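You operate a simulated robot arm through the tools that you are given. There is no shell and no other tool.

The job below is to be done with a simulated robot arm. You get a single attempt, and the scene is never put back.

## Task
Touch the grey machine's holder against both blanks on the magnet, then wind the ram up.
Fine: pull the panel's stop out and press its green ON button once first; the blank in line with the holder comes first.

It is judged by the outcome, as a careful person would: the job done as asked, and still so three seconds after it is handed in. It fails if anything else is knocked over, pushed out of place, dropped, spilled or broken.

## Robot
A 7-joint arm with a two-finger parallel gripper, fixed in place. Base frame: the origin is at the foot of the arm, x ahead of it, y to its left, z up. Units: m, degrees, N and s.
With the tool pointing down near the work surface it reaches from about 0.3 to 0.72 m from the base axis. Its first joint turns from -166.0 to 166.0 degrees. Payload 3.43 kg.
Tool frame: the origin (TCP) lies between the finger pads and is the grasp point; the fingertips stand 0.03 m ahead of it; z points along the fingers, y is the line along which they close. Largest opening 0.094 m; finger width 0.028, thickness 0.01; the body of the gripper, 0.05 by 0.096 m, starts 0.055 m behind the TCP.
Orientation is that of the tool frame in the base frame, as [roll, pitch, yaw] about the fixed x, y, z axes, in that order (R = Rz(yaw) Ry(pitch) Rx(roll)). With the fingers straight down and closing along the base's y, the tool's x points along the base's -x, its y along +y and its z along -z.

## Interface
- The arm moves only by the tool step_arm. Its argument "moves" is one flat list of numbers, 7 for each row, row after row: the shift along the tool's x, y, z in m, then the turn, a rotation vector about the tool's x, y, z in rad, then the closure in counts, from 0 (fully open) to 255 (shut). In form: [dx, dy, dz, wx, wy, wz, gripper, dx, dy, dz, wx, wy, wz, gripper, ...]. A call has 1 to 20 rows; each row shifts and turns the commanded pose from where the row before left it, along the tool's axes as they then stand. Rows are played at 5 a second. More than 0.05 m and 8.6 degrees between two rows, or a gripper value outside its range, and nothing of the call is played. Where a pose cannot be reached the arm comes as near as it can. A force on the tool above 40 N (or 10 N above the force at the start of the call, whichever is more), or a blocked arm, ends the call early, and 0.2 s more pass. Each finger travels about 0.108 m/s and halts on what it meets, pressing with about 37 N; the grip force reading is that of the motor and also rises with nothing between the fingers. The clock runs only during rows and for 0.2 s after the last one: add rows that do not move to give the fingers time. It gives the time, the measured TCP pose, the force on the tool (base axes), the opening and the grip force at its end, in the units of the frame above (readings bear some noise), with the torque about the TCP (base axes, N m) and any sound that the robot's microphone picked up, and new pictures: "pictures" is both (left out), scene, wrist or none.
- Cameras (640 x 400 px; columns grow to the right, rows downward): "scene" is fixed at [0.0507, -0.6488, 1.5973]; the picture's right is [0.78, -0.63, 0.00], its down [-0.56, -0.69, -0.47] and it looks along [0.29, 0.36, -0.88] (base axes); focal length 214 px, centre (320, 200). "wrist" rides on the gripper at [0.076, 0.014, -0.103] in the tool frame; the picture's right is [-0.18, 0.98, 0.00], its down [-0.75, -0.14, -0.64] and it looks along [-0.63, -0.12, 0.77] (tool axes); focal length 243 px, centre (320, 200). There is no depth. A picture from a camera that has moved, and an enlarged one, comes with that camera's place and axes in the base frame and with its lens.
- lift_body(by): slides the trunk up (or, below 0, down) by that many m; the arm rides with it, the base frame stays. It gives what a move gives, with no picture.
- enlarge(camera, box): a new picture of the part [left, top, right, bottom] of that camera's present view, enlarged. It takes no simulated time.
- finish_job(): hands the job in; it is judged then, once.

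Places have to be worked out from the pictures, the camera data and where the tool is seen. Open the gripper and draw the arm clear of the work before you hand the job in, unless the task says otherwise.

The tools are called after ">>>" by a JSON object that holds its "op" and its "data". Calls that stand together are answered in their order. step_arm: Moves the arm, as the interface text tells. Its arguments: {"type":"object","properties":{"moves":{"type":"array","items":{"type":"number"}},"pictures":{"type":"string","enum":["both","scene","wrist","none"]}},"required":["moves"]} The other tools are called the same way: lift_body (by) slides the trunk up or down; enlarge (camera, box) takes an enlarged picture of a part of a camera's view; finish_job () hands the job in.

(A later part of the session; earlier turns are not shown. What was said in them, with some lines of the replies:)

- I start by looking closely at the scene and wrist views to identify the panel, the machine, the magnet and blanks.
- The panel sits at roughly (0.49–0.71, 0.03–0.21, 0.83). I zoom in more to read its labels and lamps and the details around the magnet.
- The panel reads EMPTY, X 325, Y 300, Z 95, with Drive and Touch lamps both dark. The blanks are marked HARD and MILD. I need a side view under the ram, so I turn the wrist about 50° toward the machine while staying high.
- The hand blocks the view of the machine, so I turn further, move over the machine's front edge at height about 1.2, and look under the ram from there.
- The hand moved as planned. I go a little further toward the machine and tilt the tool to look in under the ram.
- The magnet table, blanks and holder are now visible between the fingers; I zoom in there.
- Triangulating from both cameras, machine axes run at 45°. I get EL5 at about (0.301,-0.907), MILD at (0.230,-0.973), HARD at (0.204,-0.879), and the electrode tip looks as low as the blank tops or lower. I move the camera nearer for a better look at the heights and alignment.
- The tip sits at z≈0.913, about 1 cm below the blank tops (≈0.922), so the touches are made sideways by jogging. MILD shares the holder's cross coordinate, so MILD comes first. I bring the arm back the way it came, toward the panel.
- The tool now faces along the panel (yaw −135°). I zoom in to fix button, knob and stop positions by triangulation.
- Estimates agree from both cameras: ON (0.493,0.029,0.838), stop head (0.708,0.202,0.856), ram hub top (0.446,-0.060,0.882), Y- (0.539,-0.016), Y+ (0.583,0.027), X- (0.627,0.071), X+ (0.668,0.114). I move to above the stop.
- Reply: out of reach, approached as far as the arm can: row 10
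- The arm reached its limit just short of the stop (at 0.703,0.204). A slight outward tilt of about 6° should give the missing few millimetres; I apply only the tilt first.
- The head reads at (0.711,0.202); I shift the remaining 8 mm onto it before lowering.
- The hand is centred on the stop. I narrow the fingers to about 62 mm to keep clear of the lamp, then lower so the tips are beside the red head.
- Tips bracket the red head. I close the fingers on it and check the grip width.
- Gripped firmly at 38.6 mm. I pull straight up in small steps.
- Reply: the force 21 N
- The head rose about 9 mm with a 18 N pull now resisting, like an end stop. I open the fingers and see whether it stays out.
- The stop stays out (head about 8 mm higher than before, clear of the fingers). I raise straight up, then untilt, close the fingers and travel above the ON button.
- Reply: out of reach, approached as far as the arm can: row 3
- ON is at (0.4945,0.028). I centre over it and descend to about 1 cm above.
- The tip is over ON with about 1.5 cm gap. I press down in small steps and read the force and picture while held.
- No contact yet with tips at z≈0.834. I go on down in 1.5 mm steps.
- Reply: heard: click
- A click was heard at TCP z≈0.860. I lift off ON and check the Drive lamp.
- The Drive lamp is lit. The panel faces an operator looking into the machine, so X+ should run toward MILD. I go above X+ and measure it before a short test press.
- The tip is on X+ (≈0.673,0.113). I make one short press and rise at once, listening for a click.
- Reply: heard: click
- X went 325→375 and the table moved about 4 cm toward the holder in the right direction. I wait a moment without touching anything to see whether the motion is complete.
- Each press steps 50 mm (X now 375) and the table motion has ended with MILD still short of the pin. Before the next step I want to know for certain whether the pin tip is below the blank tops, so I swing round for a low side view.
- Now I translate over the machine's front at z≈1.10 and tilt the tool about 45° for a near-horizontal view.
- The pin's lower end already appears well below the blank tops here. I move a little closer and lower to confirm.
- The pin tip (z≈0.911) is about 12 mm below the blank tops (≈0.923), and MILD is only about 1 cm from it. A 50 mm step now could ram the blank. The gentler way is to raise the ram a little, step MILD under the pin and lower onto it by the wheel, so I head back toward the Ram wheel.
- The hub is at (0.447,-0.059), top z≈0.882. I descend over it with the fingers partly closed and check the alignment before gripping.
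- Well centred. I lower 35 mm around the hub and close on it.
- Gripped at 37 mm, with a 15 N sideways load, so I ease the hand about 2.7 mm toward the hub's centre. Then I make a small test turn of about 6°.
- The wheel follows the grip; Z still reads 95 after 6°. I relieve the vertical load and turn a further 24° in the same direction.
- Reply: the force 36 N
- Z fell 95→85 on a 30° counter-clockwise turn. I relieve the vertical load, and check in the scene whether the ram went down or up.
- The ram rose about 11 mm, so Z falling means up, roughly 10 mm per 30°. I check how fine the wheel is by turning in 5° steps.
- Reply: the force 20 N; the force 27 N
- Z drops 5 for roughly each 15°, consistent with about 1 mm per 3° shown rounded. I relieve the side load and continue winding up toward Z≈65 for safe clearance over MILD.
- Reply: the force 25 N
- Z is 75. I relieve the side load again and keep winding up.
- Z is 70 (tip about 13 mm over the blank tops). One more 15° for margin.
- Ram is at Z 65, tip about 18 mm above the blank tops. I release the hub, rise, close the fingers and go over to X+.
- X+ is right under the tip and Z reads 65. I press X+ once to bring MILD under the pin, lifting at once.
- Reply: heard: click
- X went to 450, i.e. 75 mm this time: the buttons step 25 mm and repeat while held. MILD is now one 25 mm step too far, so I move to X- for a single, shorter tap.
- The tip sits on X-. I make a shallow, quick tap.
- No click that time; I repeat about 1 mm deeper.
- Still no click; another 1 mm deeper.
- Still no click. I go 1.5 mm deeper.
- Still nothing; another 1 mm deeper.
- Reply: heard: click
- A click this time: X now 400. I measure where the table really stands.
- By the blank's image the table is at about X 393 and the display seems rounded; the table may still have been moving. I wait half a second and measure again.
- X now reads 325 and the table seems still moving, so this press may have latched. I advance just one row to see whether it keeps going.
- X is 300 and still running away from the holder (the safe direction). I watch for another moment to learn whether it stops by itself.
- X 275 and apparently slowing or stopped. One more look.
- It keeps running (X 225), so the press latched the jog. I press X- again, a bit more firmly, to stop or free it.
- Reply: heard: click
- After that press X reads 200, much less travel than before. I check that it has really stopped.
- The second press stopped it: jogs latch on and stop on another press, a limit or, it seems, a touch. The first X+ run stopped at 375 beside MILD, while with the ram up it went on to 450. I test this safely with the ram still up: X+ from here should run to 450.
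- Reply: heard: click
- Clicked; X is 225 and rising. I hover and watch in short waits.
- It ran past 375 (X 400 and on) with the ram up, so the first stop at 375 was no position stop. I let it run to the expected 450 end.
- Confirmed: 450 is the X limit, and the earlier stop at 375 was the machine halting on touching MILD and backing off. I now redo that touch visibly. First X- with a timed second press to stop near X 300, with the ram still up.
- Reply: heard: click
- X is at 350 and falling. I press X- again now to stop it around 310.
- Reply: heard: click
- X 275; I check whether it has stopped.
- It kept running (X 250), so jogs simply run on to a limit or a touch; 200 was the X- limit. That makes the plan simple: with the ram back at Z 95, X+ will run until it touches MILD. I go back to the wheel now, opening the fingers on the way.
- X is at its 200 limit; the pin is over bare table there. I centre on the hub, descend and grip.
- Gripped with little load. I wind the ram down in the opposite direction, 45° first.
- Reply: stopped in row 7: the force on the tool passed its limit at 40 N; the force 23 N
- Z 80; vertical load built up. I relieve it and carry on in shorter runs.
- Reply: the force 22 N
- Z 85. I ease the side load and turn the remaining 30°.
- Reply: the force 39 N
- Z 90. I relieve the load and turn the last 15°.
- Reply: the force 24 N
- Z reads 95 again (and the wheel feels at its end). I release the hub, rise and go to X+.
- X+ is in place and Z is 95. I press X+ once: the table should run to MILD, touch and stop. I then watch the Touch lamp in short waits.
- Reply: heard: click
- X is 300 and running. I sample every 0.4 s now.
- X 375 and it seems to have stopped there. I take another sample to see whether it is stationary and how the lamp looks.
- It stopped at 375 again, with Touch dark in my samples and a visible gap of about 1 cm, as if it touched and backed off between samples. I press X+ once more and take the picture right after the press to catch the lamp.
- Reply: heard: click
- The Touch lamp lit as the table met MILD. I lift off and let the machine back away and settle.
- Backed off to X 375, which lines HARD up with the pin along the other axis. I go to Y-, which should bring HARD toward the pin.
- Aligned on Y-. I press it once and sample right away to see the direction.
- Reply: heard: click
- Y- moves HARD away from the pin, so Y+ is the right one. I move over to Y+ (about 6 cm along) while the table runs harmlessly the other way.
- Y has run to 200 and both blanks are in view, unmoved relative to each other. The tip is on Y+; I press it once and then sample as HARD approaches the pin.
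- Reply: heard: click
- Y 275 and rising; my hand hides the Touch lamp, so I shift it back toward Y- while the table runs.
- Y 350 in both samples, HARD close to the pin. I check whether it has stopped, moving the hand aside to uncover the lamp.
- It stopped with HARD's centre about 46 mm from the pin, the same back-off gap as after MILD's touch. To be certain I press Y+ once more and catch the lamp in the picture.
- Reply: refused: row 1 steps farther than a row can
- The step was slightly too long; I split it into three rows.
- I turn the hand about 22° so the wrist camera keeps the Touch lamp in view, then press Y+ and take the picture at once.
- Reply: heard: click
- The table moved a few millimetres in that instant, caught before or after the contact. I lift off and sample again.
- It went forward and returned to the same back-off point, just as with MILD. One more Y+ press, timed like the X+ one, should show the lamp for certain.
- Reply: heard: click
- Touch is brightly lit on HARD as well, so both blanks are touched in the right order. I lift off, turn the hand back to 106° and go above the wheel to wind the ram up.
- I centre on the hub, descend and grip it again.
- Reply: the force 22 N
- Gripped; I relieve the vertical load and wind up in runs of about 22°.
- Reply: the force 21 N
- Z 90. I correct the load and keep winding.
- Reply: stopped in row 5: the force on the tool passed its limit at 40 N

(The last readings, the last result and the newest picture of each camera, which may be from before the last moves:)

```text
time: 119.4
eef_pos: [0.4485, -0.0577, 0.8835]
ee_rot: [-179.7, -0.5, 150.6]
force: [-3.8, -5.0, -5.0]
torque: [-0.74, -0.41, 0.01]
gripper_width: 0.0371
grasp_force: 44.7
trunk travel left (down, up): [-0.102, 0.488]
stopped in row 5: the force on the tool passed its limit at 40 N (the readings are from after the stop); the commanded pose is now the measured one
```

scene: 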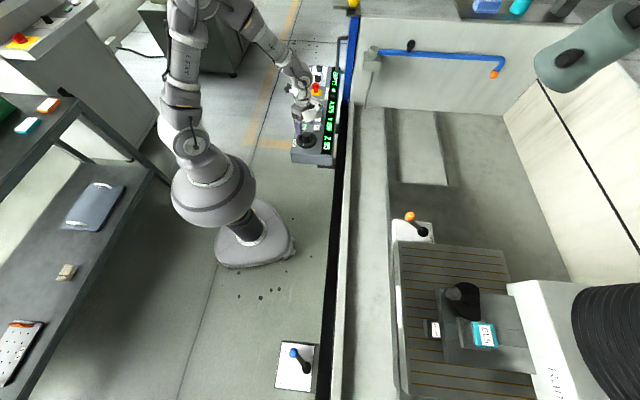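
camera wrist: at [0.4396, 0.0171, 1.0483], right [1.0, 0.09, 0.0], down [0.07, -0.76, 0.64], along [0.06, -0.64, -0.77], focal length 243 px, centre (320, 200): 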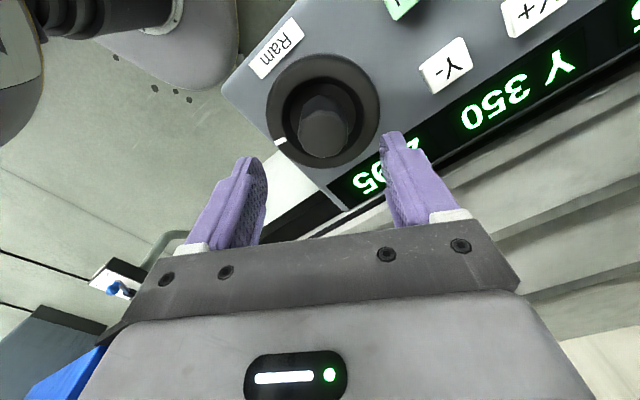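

The force limit tripped but the load is now low. I go on in smaller runs.

>>> {"op": "step_arm", "data": {"moves": [0, 0, 0, 0, 0, -0.1, 255, 0, 0, 0, 0, 0, -0.1, 255, 0, 0, 0, 0, 0, -0.1, 255], "pictures": "none"}}

>>> {"op": "enlarge", "data": {"camera": "scene", "box": [280, 60, 360, 170]}}

```text
time: 120.2
eef_pos: [0.4477, -0.0594, 0.8852]
ee_rot: [-179.9, -0.5, 167.8]
force: [-8.0, -14.3, -5.3]
torque: [-0.49, 0.55, -0.08]
gripper_width: 0.037
grasp_force: 44.9
trunk travel left (down, up): [-0.102, 0.488]
```

```text
3.64 times, centred on (320, 115) of scene
camera zoom: at [0.0507, -0.6488, 1.5973], right [0.78, -0.63, 0.0], down [-0.56, -0.69, -0.47], along [0.29, 0.36, -0.88], focal length 780 px, centre (320, 509)
```

zoom: 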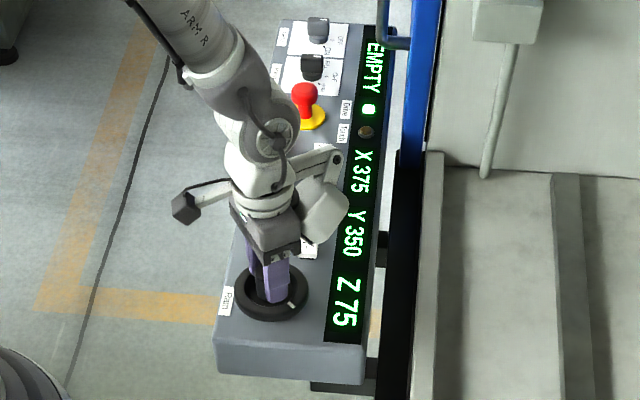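

Z 75. I correct tilt and side load and continue.

>>> {"op": "step_arm", "data": {"moves": [0.0002, -0.0008, 0.0002, 0, -0.008, 0, 255, 0, 0, 0, 0, 0, -0.1, 255, 0, 0, 0, 0, 0, -0.1, 255, 0, 0, 0, 0, 0, -0.1, 255], "pictures": "none"}}

>>> {"op": "step_arm", "data": {"moves": [0, 0, 0, 0, 0, -0.1, 255, 0, 0, 0, 0, 0, -0.1, 255, 0, 0, 0, 0, 0, -0.1, 255], "pictures": "none"}}

>>> {"op": "enlarge", "data": {"camera": "scene", "box": [280, 60, 360, 170]}}

```text
time: 121.2
eef_pos: [0.4471, -0.0591, 0.8856]
ee_rot: [179.9, 0.1, -175.0]
force: [-11.5, -20.2, -2.5]
torque: [-0.37, -0.47, -0.1]
gripper_width: 0.0369
grasp_force: 45.8
trunk travel left (down, up): [-0.102, 0.488]
```

```text
time: 122.0
eef_pos: [0.4468, -0.0594, 0.885]
ee_rot: [179.9, 0.2, -157.7]
force: [-7.5, -23.9, -4.5]
torque: [-0.41, -0.41, -0.13]
gripper_width: 0.0371
grasp_force: 45.2
trunk travel left (down, up): [-0.102, 0.488]
```

```text
3.64 times, centred on (320, 115) of scene
camera zoom: at [0.0507, -0.6488, 1.5973], right [0.78, -0.63, 0.0], down [-0.56, -0.69, -0.47], along [0.29, 0.36, -0.88], focal length 780 px, centre (320, 509)
```

zoom: 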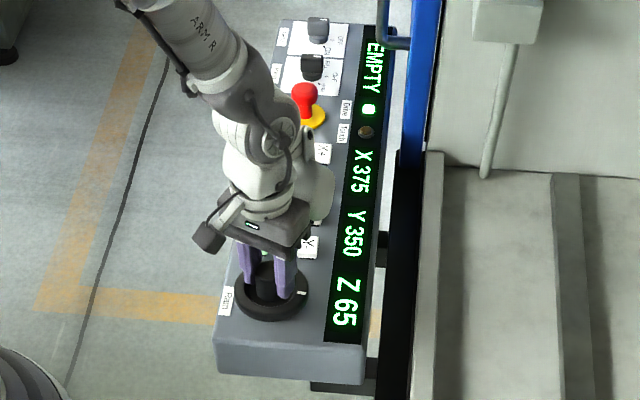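

Z 65. I relieve the load and see how much further the wrist can turn in this grip.

>>> {"op": "step_arm", "data": {"moves": [0.0008, -0.001, 0.0002, 0, 0, 0, 255, 0, 0, 0, 0, 0, -0.1, 255, 0, 0, 0, 0, 0, -0.1, 255, 0, 0, 0, 0, 0, -0.1, 255], "pictures": "none"}}

>>> {"op": "step_arm", "data": {"moves": [0, 0, 0, 0, 0, -0.1, 255, 0, 0, 0, 0, 0, -0.1, 255, 0, 0, 0, 0, 0, -0.1, 255], "pictures": "none"}}

>>> {"op": "enlarge", "data": {"camera": "scene", "box": [280, 60, 360, 170]}}

```text
time: 123.0
eef_pos: [0.4477, -0.0615, 0.8853]
ee_rot: [-179.9, 0.2, -140.6]
force: [-1.7, -17.9, 5.9]
torque: [-0.54, 0.15, -0.02]
gripper_width: 0.037
grasp_force: 44.4
trunk travel left (down, up): [-0.102, 0.488]
```

```text
time: 123.8
eef_pos: [0.4487, -0.0614, 0.8851]
ee_rot: [-180.0, 0.2, -123.5]
force: [4.2, -18.5, 7.6]
torque: [-0.36, -0.16, -0.05]
gripper_width: 0.0367
grasp_force: 44.9
trunk travel left (down, up): [-0.102, 0.488]
```

```text
3.64 times, centred on (320, 115) of scene
camera zoom: at [0.0507, -0.6488, 1.5973], right [0.78, -0.63, 0.0], down [-0.56, -0.69, -0.47], along [0.29, 0.36, -0.88], focal length 780 px, centre (320, 509)
```

zoom: 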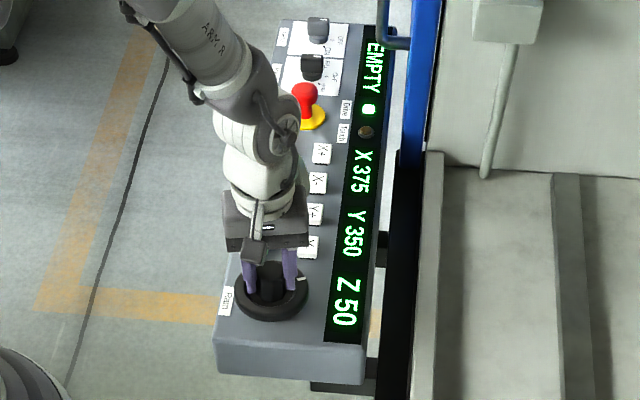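

Z 50 and the wrist still turns. I carry on.

>>> {"op": "step_arm", "data": {"moves": [0.0006, -0.0007, -0.0003, 0, 0, 0, 255, 0, 0, 0, 0, 0, -0.1, 255, 0, 0, 0, 0, 0, -0.1, 255, 0, 0, 0, 0, 0, -0.1, 255], "pictures": "none"}}

>>> {"op": "step_arm", "data": {"moves": [0, 0, 0, 0, 0, -0.1, 255, 0, 0, 0, 0, 0, -0.1, 255, 0, 0, 0, 0, 0, -0.1, 255], "pictures": "none"}}

>>> {"op": "enlarge", "data": {"camera": "scene", "box": [280, 60, 360, 170]}}

```text
time: 124.8
eef_pos: [0.4493, -0.0623, 0.8852]
ee_rot: [-179.7, 0.2, -106.0]
force: [17.5, -20.2, 13.8]
torque: [-0.13, -0.69, -0.09]
gripper_width: 0.0366
grasp_force: 44.8
trunk travel left (down, up): [-0.102, 0.488]
```

```text
time: 125.7
eef_pos: [0.4484, -0.062, 0.884]
ee_rot: [-179.6, -0.2, -89.1]
force: [6.1, -11.8, -5.1]
torque: [-1.29, -0.65, -0.07]
gripper_width: 0.037
grasp_force: 45.6
trunk travel left (down, up): [-0.102, 0.488]
stopped in row 3: the force on the tool passed its limit at 40 N (the readings are from after the stop); the commanded pose is now the measured one
```

```text
3.64 times, centred on (320, 115) of scene
camera zoom: at [0.0507, -0.6488, 1.5973], right [0.78, -0.63, 0.0], down [-0.56, -0.69, -0.47], along [0.29, 0.36, -0.88], focal length 780 px, centre (320, 509)
```

zoom: 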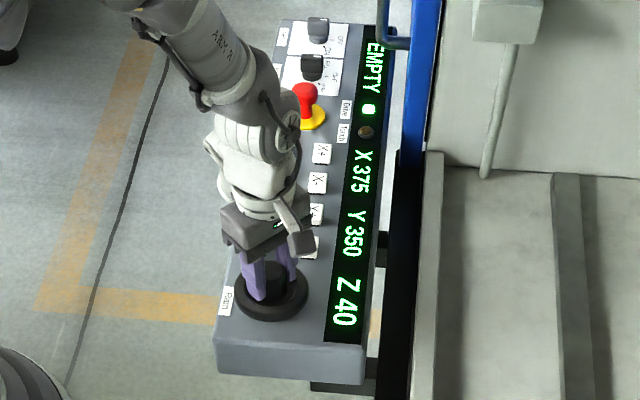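

Z 40. I continue winding.

>>> {"op": "step_arm", "data": {"moves": [0.0003, -0.0002, 0, 0, 0, -0.1, 255, 0, 0, 0, 0, 0, -0.1, 255, 0, 0, 0, 0, 0, -0.1, 255], "pictures": "none"}}

>>> {"op": "step_arm", "data": {"moves": [0, 0, 0, 0, 0, -0.1, 255, 0, 0, 0, 0, 0, -0.1, 255, 0, 0, 0, 0, 0, -0.1, 255], "pictures": "none"}}

>>> {"op": "enlarge", "data": {"camera": "scene", "box": [280, 60, 360, 170]}}

>>> {"op": "enlarge", "data": {"camera": "scene", "box": [360, 210, 560, 400]}}

```text
time: 126.5
eef_pos: [0.4494, -0.061, 0.8841]
ee_rot: [-179.8, -0.1, -71.8]
force: [12.6, -13.8, -9.1]
torque: [-0.09, -0.35, -0.06]
gripper_width: 0.0367
grasp_force: 44.4
trunk travel left (down, up): [-0.102, 0.488]
```

```text
time: 127.3
eef_pos: [0.4514, -0.0617, 0.8848]
ee_rot: [-179.7, -0.2, -54.6]
force: [19.1, -14.4, -1.3]
torque: [0.06, -0.27, -0.04]
gripper_width: 0.0369
grasp_force: 44.6
trunk travel left (down, up): [-0.102, 0.488]
```

```text
3.64 times, centred on (320, 115) of scene
camera zoom: at [0.0507, -0.6488, 1.5973], right [0.78, -0.63, 0.0], down [-0.56, -0.69, -0.47], along [0.29, 0.36, -0.88], focal length 780 px, centre (320, 509)
```

zoom: 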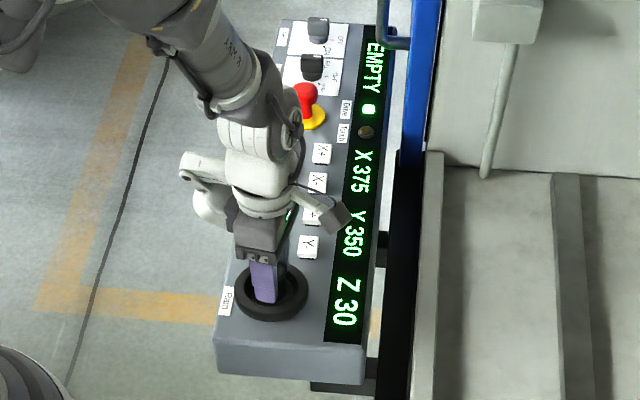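

```text
2.11 times, centred on (460, 305) of scene
camera zoom: at [0.0507, -0.6488, 1.5973], right [0.78, -0.63, 0.0], down [-0.56, -0.69, -0.47], along [0.29, 0.36, -0.88], focal length 452 px, centre (25, -21)
```

zoom: 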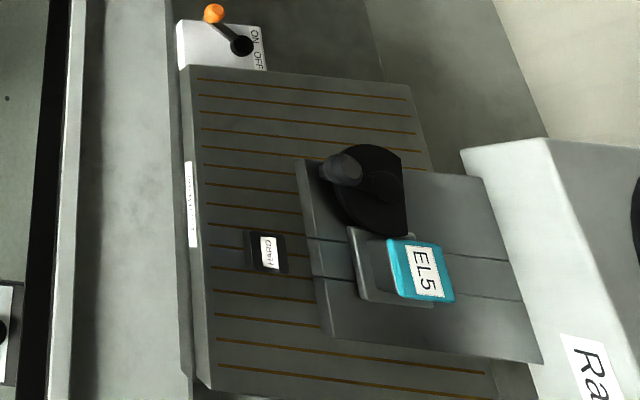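

Z 30, ram well up. I continue to wind toward the top.

>>> {"op": "step_arm", "data": {"moves": [0.0011, -0.0004, 0, 0, 0, 0, 255, 0, 0, 0, 0, 0, -0.1, 255, 0, 0, 0, 0, 0, -0.1, 255, 0, 0, 0, 0, 0, -0.1, 255], "pictures": "none"}}

>>> {"op": "step_arm", "data": {"moves": [0, 0, 0, 0, 0, -0.1, 255, 0, 0, 0, 0, 0, -0.1, 255, 0, 0, 0, 0, 0, -0.1, 255], "pictures": "none"}}

>>> {"op": "enlarge", "data": {"camera": "scene", "box": [280, 60, 360, 170]}}

```text
time: 128.3
eef_pos: [0.4507, -0.061, 0.8855]
ee_rot: [-179.8, -0.3, -37.4]
force: [23.1, -4.4, 10.8]
torque: [0.41, -0.08, -0.05]
gripper_width: 0.0371
grasp_force: 45.0
trunk travel left (down, up): [-0.102, 0.488]
```

```text
time: 129.1
eef_pos: [0.4521, -0.0598, 0.8845]
ee_rot: [-179.9, -0.5, -20.2]
force: [25.3, 6.2, 25.3]
torque: [0.46, -0.22, -0.01]
gripper_width: 0.0369
grasp_force: 44.9
trunk travel left (down, up): [-0.102, 0.488]
```

```text
3.64 times, centred on (320, 115) of scene
camera zoom: at [0.0507, -0.6488, 1.5973], right [0.78, -0.63, 0.0], down [-0.56, -0.69, -0.47], along [0.29, 0.36, -0.88], focal length 780 px, centre (320, 509)
```

zoom: 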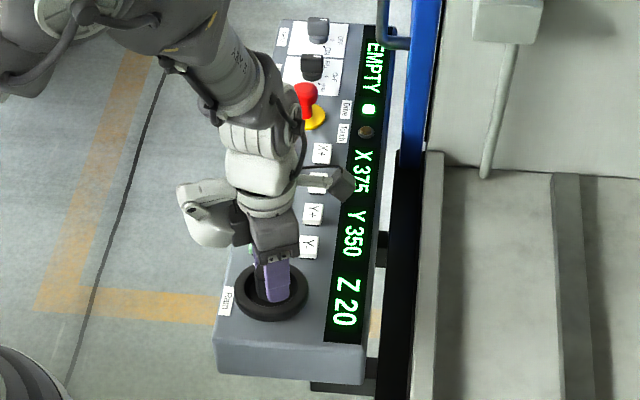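

Z 20. I relieve the load and wind further.

>>> {"op": "step_arm", "data": {"moves": [0.001, -0.0007, -0.0012, 0, -0.008, 0, 255, 0, 0, 0, 0, 0, -0.1, 255, 0, 0, 0, 0, 0, -0.1, 255, 0, 0, 0, 0, 0, -0.1, 255], "pictures": "none"}}

>>> {"op": "enlarge", "data": {"camera": "scene", "box": [280, 60, 360, 170]}}

```text
time: 130.1
eef_pos: [0.4504, -0.0601, 0.8851]
ee_rot: [-179.9, 0.2, -3.0]
force: [16.9, 14.2, -9.6]
torque: [0.48, -1.08, -0.06]
gripper_width: 0.0367
grasp_force: 45.2
trunk travel left (down, up): [-0.102, 0.488]
```

```text
3.64 times, centred on (320, 115) of scene
camera zoom: at [0.0507, -0.6488, 1.5973], right [0.78, -0.63, 0.0], down [-0.56, -0.69, -0.47], along [0.29, 0.36, -0.88], focal length 780 px, centre (320, 509)
```

zoom: 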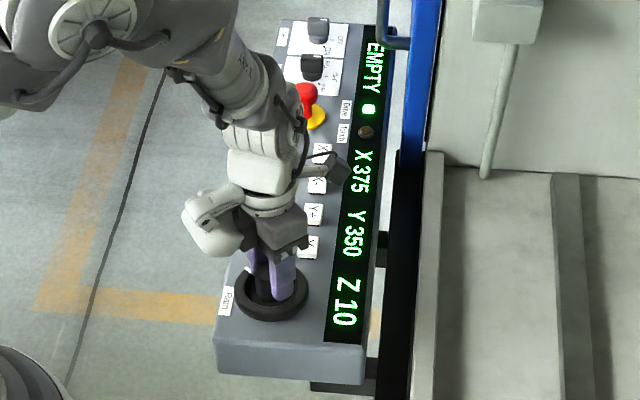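

Z 10. I check the whole arm in the scene before the last bit.

>>> {"op": "step_arm", "data": {"moves": [0.0003, -0.0008, 0.0003, 0, 0, 0, 255, 0, 0, 0, 0, 0, -0.08, 255, 0, 0, 0, 0, 0, -0.08, 255], "pictures": "both"}}

>>> {"op": "enlarge", "data": {"camera": "scene", "box": [280, 60, 360, 170]}}

```text
time: 130.9
eef_pos: [0.4501, -0.0589, 0.8839]
ee_rot: [-179.9, 0.3, 6.2]
force: [13.6, 12.3, -7.3]
torque: [0.25, -0.19, -0.03]
gripper_width: 0.037
grasp_force: 44.8
trunk travel left (down, up): [-0.102, 0.488]
camera wrist: at [0.5287, -0.0673, 0.9862], right [-0.08, -1.0, 0.0], down [-0.76, 0.06, 0.65], along [-0.64, 0.05, -0.76], focal length 243 px, centre (320, 200)
```

scene: 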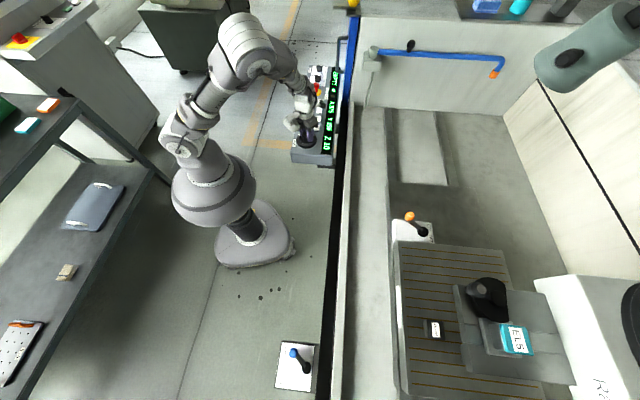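
wrist: 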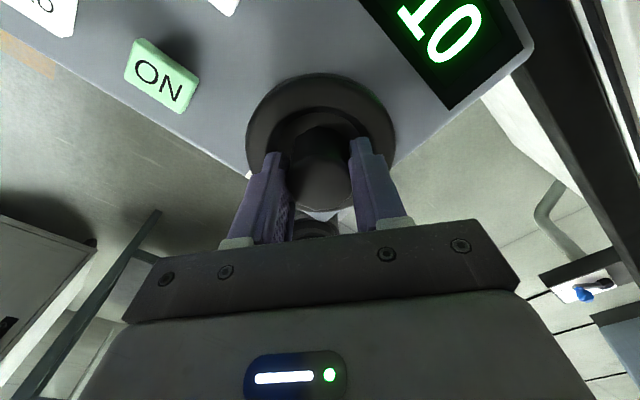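

```text
3.64 times, centred on (320, 115) of scene
camera zoom: at [0.0507, -0.6488, 1.5973], right [0.78, -0.63, 0.0], down [-0.56, -0.69, -0.47], along [0.29, 0.36, -0.88], focal length 780 px, centre (320, 509)
```

zoom: 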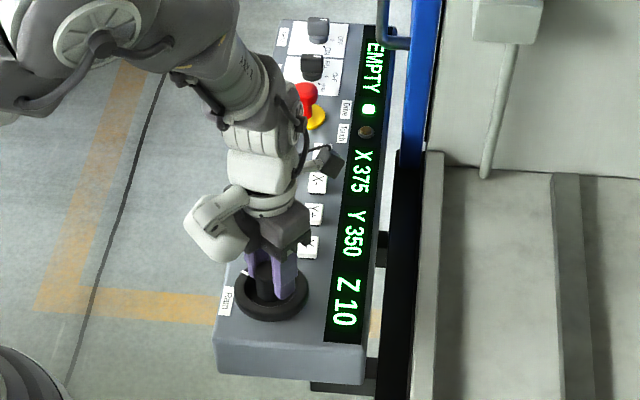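

Arm is clear and the ram is up high (Z 10). One more small turn toward the top stop.

>>> {"op": "step_arm", "data": {"moves": [0.0003, -0.0006, 0.0003, 0, 0, -0.1, 255, 0, 0, 0, 0, 0, -0.1, 255, 0, 0, 0, 0, 0, -0.08, 255], "pictures": "none"}}

>>> {"op": "enlarge", "data": {"camera": "scene", "box": [280, 60, 360, 170]}}

```text
time: 131.7
eef_pos: [0.4518, -0.0581, 0.8849]
ee_rot: [-179.9, 0.3, 22.1]
force: [0.7, 9.7, -20.3]
torque: [0.56, -0.73, -0.05]
gripper_width: 0.0367
grasp_force: 45.1
trunk travel left (down, up): [-0.102, 0.488]
```

```text
3.64 times, centred on (320, 115) of scene
camera zoom: at [0.0507, -0.6488, 1.5973], right [0.78, -0.63, 0.0], down [-0.56, -0.69, -0.47], along [0.29, 0.36, -0.88], focal length 780 px, centre (320, 509)
```

zoom: 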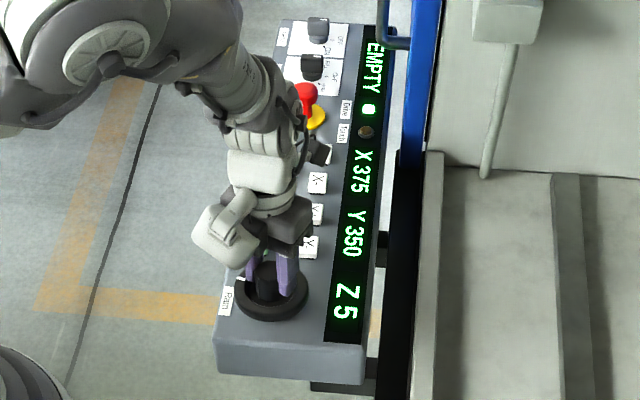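

Z 5. A last turn to bring it to the top.

>>> {"op": "step_arm", "data": {"moves": [0, -0.0004, 0.001, 0, 0, 0, 255, 0, 0, 0, 0, 0, -0.1, 255, 0, 0, 0, 0, 0, -0.1, 255, 0, 0, 0, 0, 0, -0.08, 255], "pictures": "none"}}

>>> {"op": "enlarge", "data": {"camera": "scene", "box": [280, 60, 360, 170]}}

```text
time: 132.7
eef_pos: [0.4512, -0.0577, 0.8848]
ee_rot: [-179.8, 0.0, 38.1]
force: [-4.1, 8.0, -12.2]
torque: [0.94, -0.46, -0.67]
gripper_width: 0.0371
grasp_force: 44.7
trunk travel left (down, up): [-0.102, 0.488]
```

```text
3.64 times, centred on (320, 115) of scene
camera zoom: at [0.0507, -0.6488, 1.5973], right [0.78, -0.63, 0.0], down [-0.56, -0.69, -0.47], along [0.29, 0.36, -0.88], focal length 780 px, centre (320, 509)
```

zoom: 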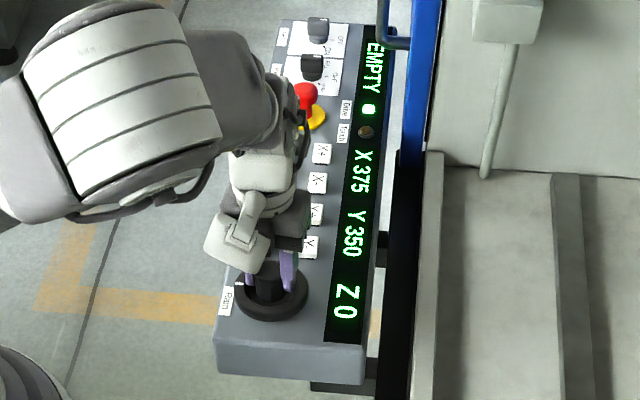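

Z 0, top reached. I release the hub, rise, and look at everything.

>>> {"op": "step_arm", "data": {"moves": [0, 0, 0, 0, 0, 0.03, 255, 0, 0, 0, 0, 0, 0, 60, 0, 0, 0, 0, 0, 0, 60, 0, 0, -0.02, 0, 0, 0, 60, 0, 0, -0.04, 0, 0, 0, 60, 0, 0, -0.03, 0, 0, 0, 60, 0, 0, 0, 0, 0, 0, 60], "pictures": "both"}}

>>> {"op": "enlarge", "data": {"camera": "scene", "box": [280, 60, 360, 170]}}

>>> {"op": "enlarge", "data": {"camera": "scene", "box": [360, 210, 560, 400]}}

```text
time: 134.3
eef_pos: [0.4525, -0.0599, 0.9768]
ee_rot: [-179.8, 0.1, 36.4]
force: [0.0, 1.3, 0.0]
torque: [-0.02, 0.0, 0.01]
gripper_width: 0.0718
grasp_force: 0.0
trunk travel left (down, up): [-0.102, 0.488]
camera wrist: at [0.5202, -0.0282, 1.0786], right [0.44, -0.9, 0.0], down [-0.69, -0.33, 0.64], along [-0.58, -0.28, -0.77], focal length 243 px, centre (320, 200)
```

scene: 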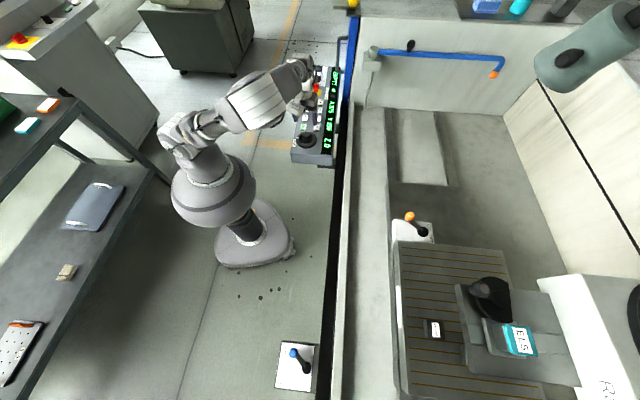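
wrist: 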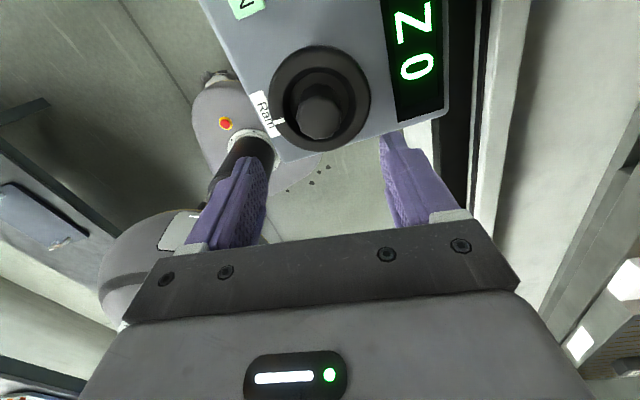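

```text
3.64 times, centred on (320, 115) of scene
camera zoom: at [0.0507, -0.6488, 1.5973], right [0.78, -0.63, 0.0], down [-0.56, -0.69, -0.47], along [0.29, 0.36, -0.88], focal length 780 px, centre (320, 509)
```

zoom: 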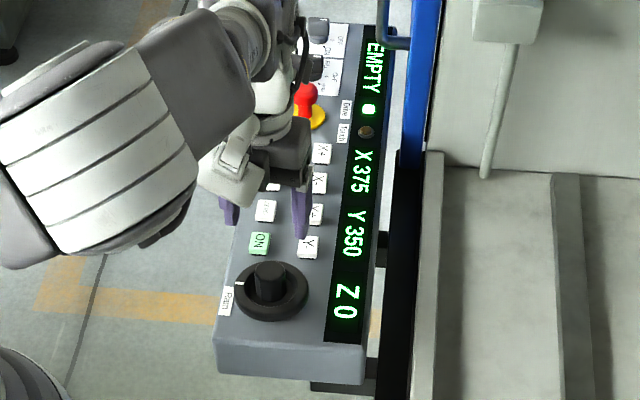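

```text
2.11 times, centred on (460, 305) of scene
camera zoom: at [0.0507, -0.6488, 1.5973], right [0.78, -0.63, 0.0], down [-0.56, -0.69, -0.47], along [0.29, 0.36, -0.88], focal length 452 px, centre (25, -21)
```

zoom: 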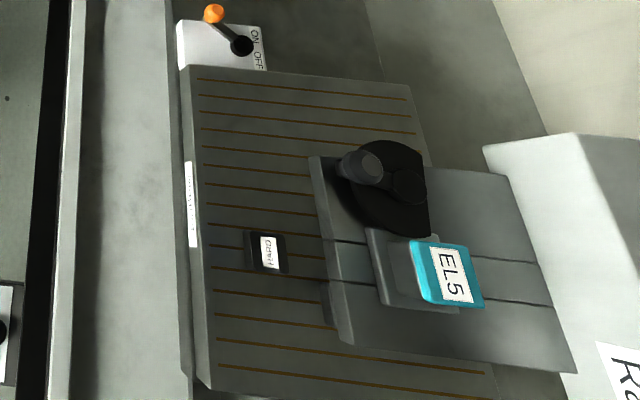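

Z 0 holds, Drive on, HARD in place. I raise the hand further and open the gripper fully.

>>> {"op": "step_arm", "data": {"moves": [0, 0, -0.03, 0, 0, 0, 60, 0, 0, -0.03, 0, 0, 0, 0, 0, 0, -0.03, 0, 0, 0, 0, 0, 0, -0.03, 0, 0, 0, 0, 0, 0, 0, 0, 0, 0, 0], "pictures": "both"}}

```text
time: 135.5
eef_pos: [0.4527, -0.0578, 1.0979]
ee_rot: [-179.7, 0.1, 36.4]
force: [0.0, -0.3, 0.3]
torque: [0.0, 0.0, -0.02]
gripper_width: 0.0939
grasp_force: 0.0
trunk travel left (down, up): [-0.102, 0.488]
camera wrist: at [0.5222, -0.0265, 1.1999], right [0.44, -0.9, 0.0], down [-0.69, -0.34, 0.64], along [-0.58, -0.28, -0.77], focal length 243 px, centre (320, 200)
```

scene: 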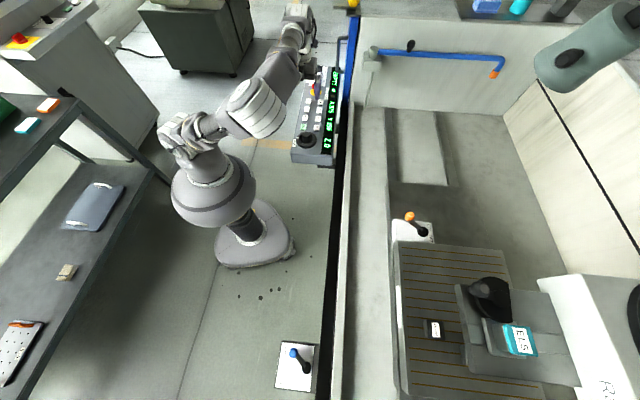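
wrist: 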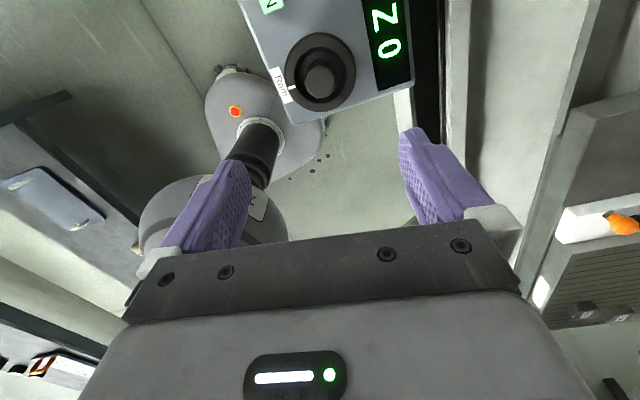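

From here both blanks are in view; I zoom in to check them, then draw the arm back from the panel.

>>> {"op": "enlarge", "data": {"camera": "wrist", "box": [520, 180, 640, 340]}}

>>> {"op": "step_arm", "data": {"moves": [0.0007, -0.0347, -0.0083, 0, 0, 0, 0, 0.0007, -0.0347, -0.0083, 0, 0, 0, 0, 0.0007, -0.0347, -0.0083, 0, 0, 0, 0, 0.0007, -0.0347, -0.0083, 0, 0, 0, 0, 0.0007, -0.0347, -0.0083, 0, 0, 0, 0, 0, 0, 0, 0, 0, 0, 0], "pictures": "both"}}

>>> {"op": "enlarge", "data": {"camera": "scene", "box": [280, 50, 360, 170]}}

>>> {"op": "enlarge", "data": {"camera": "scene", "box": [360, 210, 560, 400]}}

```text
2.50 times, centred on (580, 260) of wrist
camera zoom: at [0.5222, -0.0265, 1.1999], right [0.44, -0.9, 0.0], down [-0.69, -0.34, 0.64], along [-0.58, -0.28, -0.77], focal length 606 px, centre (-330, 50)
```

zoom: 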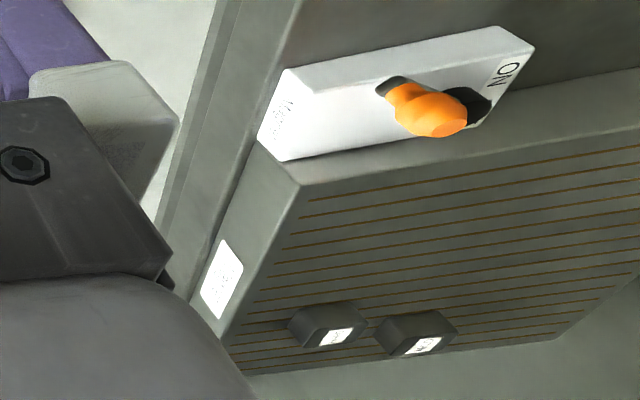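

```text
time: 136.9
eef_pos: [0.3518, 0.0841, 1.1356]
ee_rot: [-179.7, 0.1, 36.4]
force: [0.4, -0.6, -0.4]
torque: [0.0, 0.0, -0.01]
gripper_width: 0.0941
grasp_force: 0.2
trunk travel left (down, up): [-0.102, 0.488]
camera wrist: at [0.4214, 0.1158, 1.2376], right [0.44, -0.9, 0.0], down [-0.69, -0.33, 0.64], along [-0.58, -0.28, -0.77], focal length 243 px, centre (320, 200)
```

scene: 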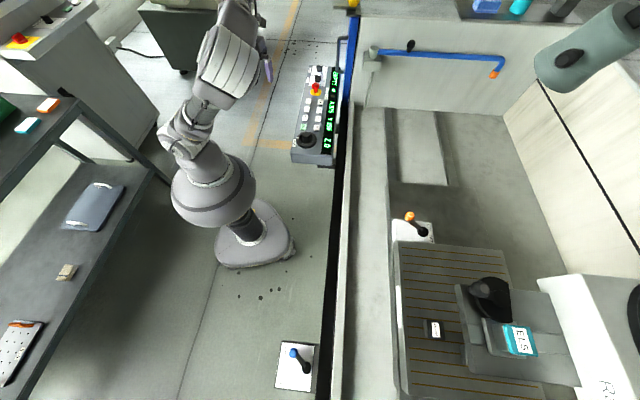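
wrist: 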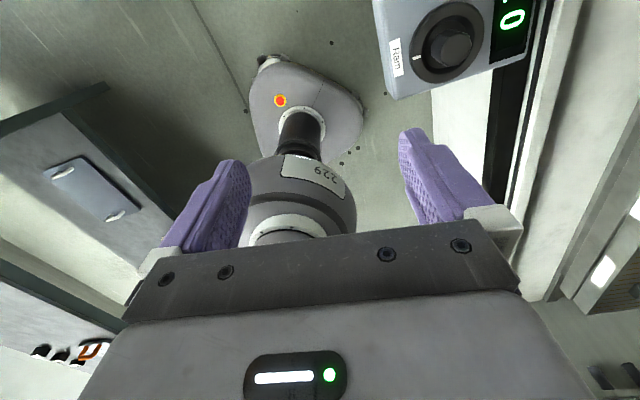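

```text
3.33 times, centred on (320, 110) of scene
camera zoom: at [0.0507, -0.6488, 1.5973], right [0.78, -0.63, 0.0], down [-0.56, -0.69, -0.47], along [0.29, 0.36, -0.88], focal length 715 px, centre (320, 500)
```

zoom: 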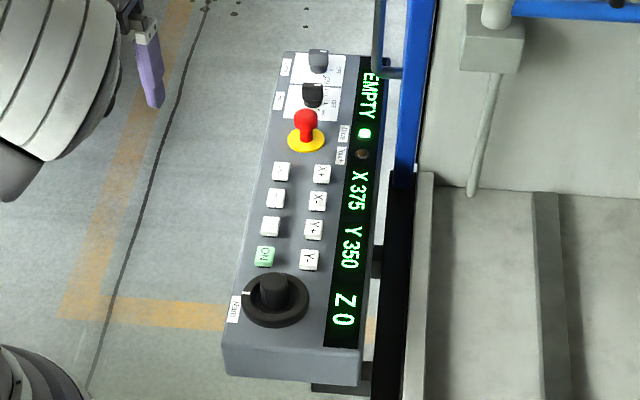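

```text
2.11 times, centred on (460, 305) of scene
camera zoom: at [0.0507, -0.6488, 1.5973], right [0.78, -0.63, 0.0], down [-0.56, -0.69, -0.47], along [0.29, 0.36, -0.88], focal length 452 px, centre (25, -21)
```

zoom: 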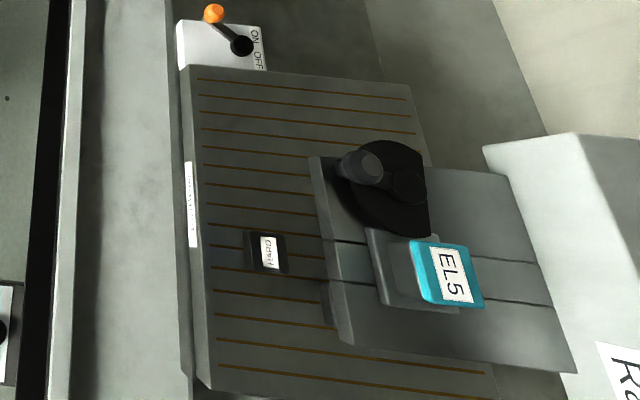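

The ram is at the top (Z 0), and both blanks sit squarely on the magnet with the lever still at ON. The stop is out, the Drive lamp is lit and nothing else has moved. The gripper is open and the arm is clear of the panel, so I hand the job in.

>>> {"op": "finish_job", "data": {}}

```text
The job is handed in.
```

The job is done and handed in. The holder touched MILD first, then HARD, and the ram is wound all the way up (Z 0).

- **Start-up:** I pulled the stop out and it stayed out. I pressed ON once, with one click, and the Drive lamp came on.
- **MILD:** this was the blank in line with the holder. X+ ran the table until the holder's pin met it, and the Touch lamp lit. The machine stopped and backed off by itself.
- **HARD:** Y+ ran the table until the pin met it, and the Touch lamp lit again. It also backed off by itself.
- **Finish:** the display reads X 375, Y 350, Z 0. Both blanks are still in place on the magnet, with its lever at ON. The gripper is open and the arm is clear of the panel.

**Extra moves:** the jog buttons turned out to keep running until a limit or a touch.
- The table ran to its X limits at 200 and 450, and to Y 200, before I had this worked out. I had raised the ram for the X runs. The Y run was with it down, and the pin passed clear beside MILD.
- I repeated the presses against both blanks to catch the Touch lamp, so each was touched more than once. MILD's touches all came before HARD's.
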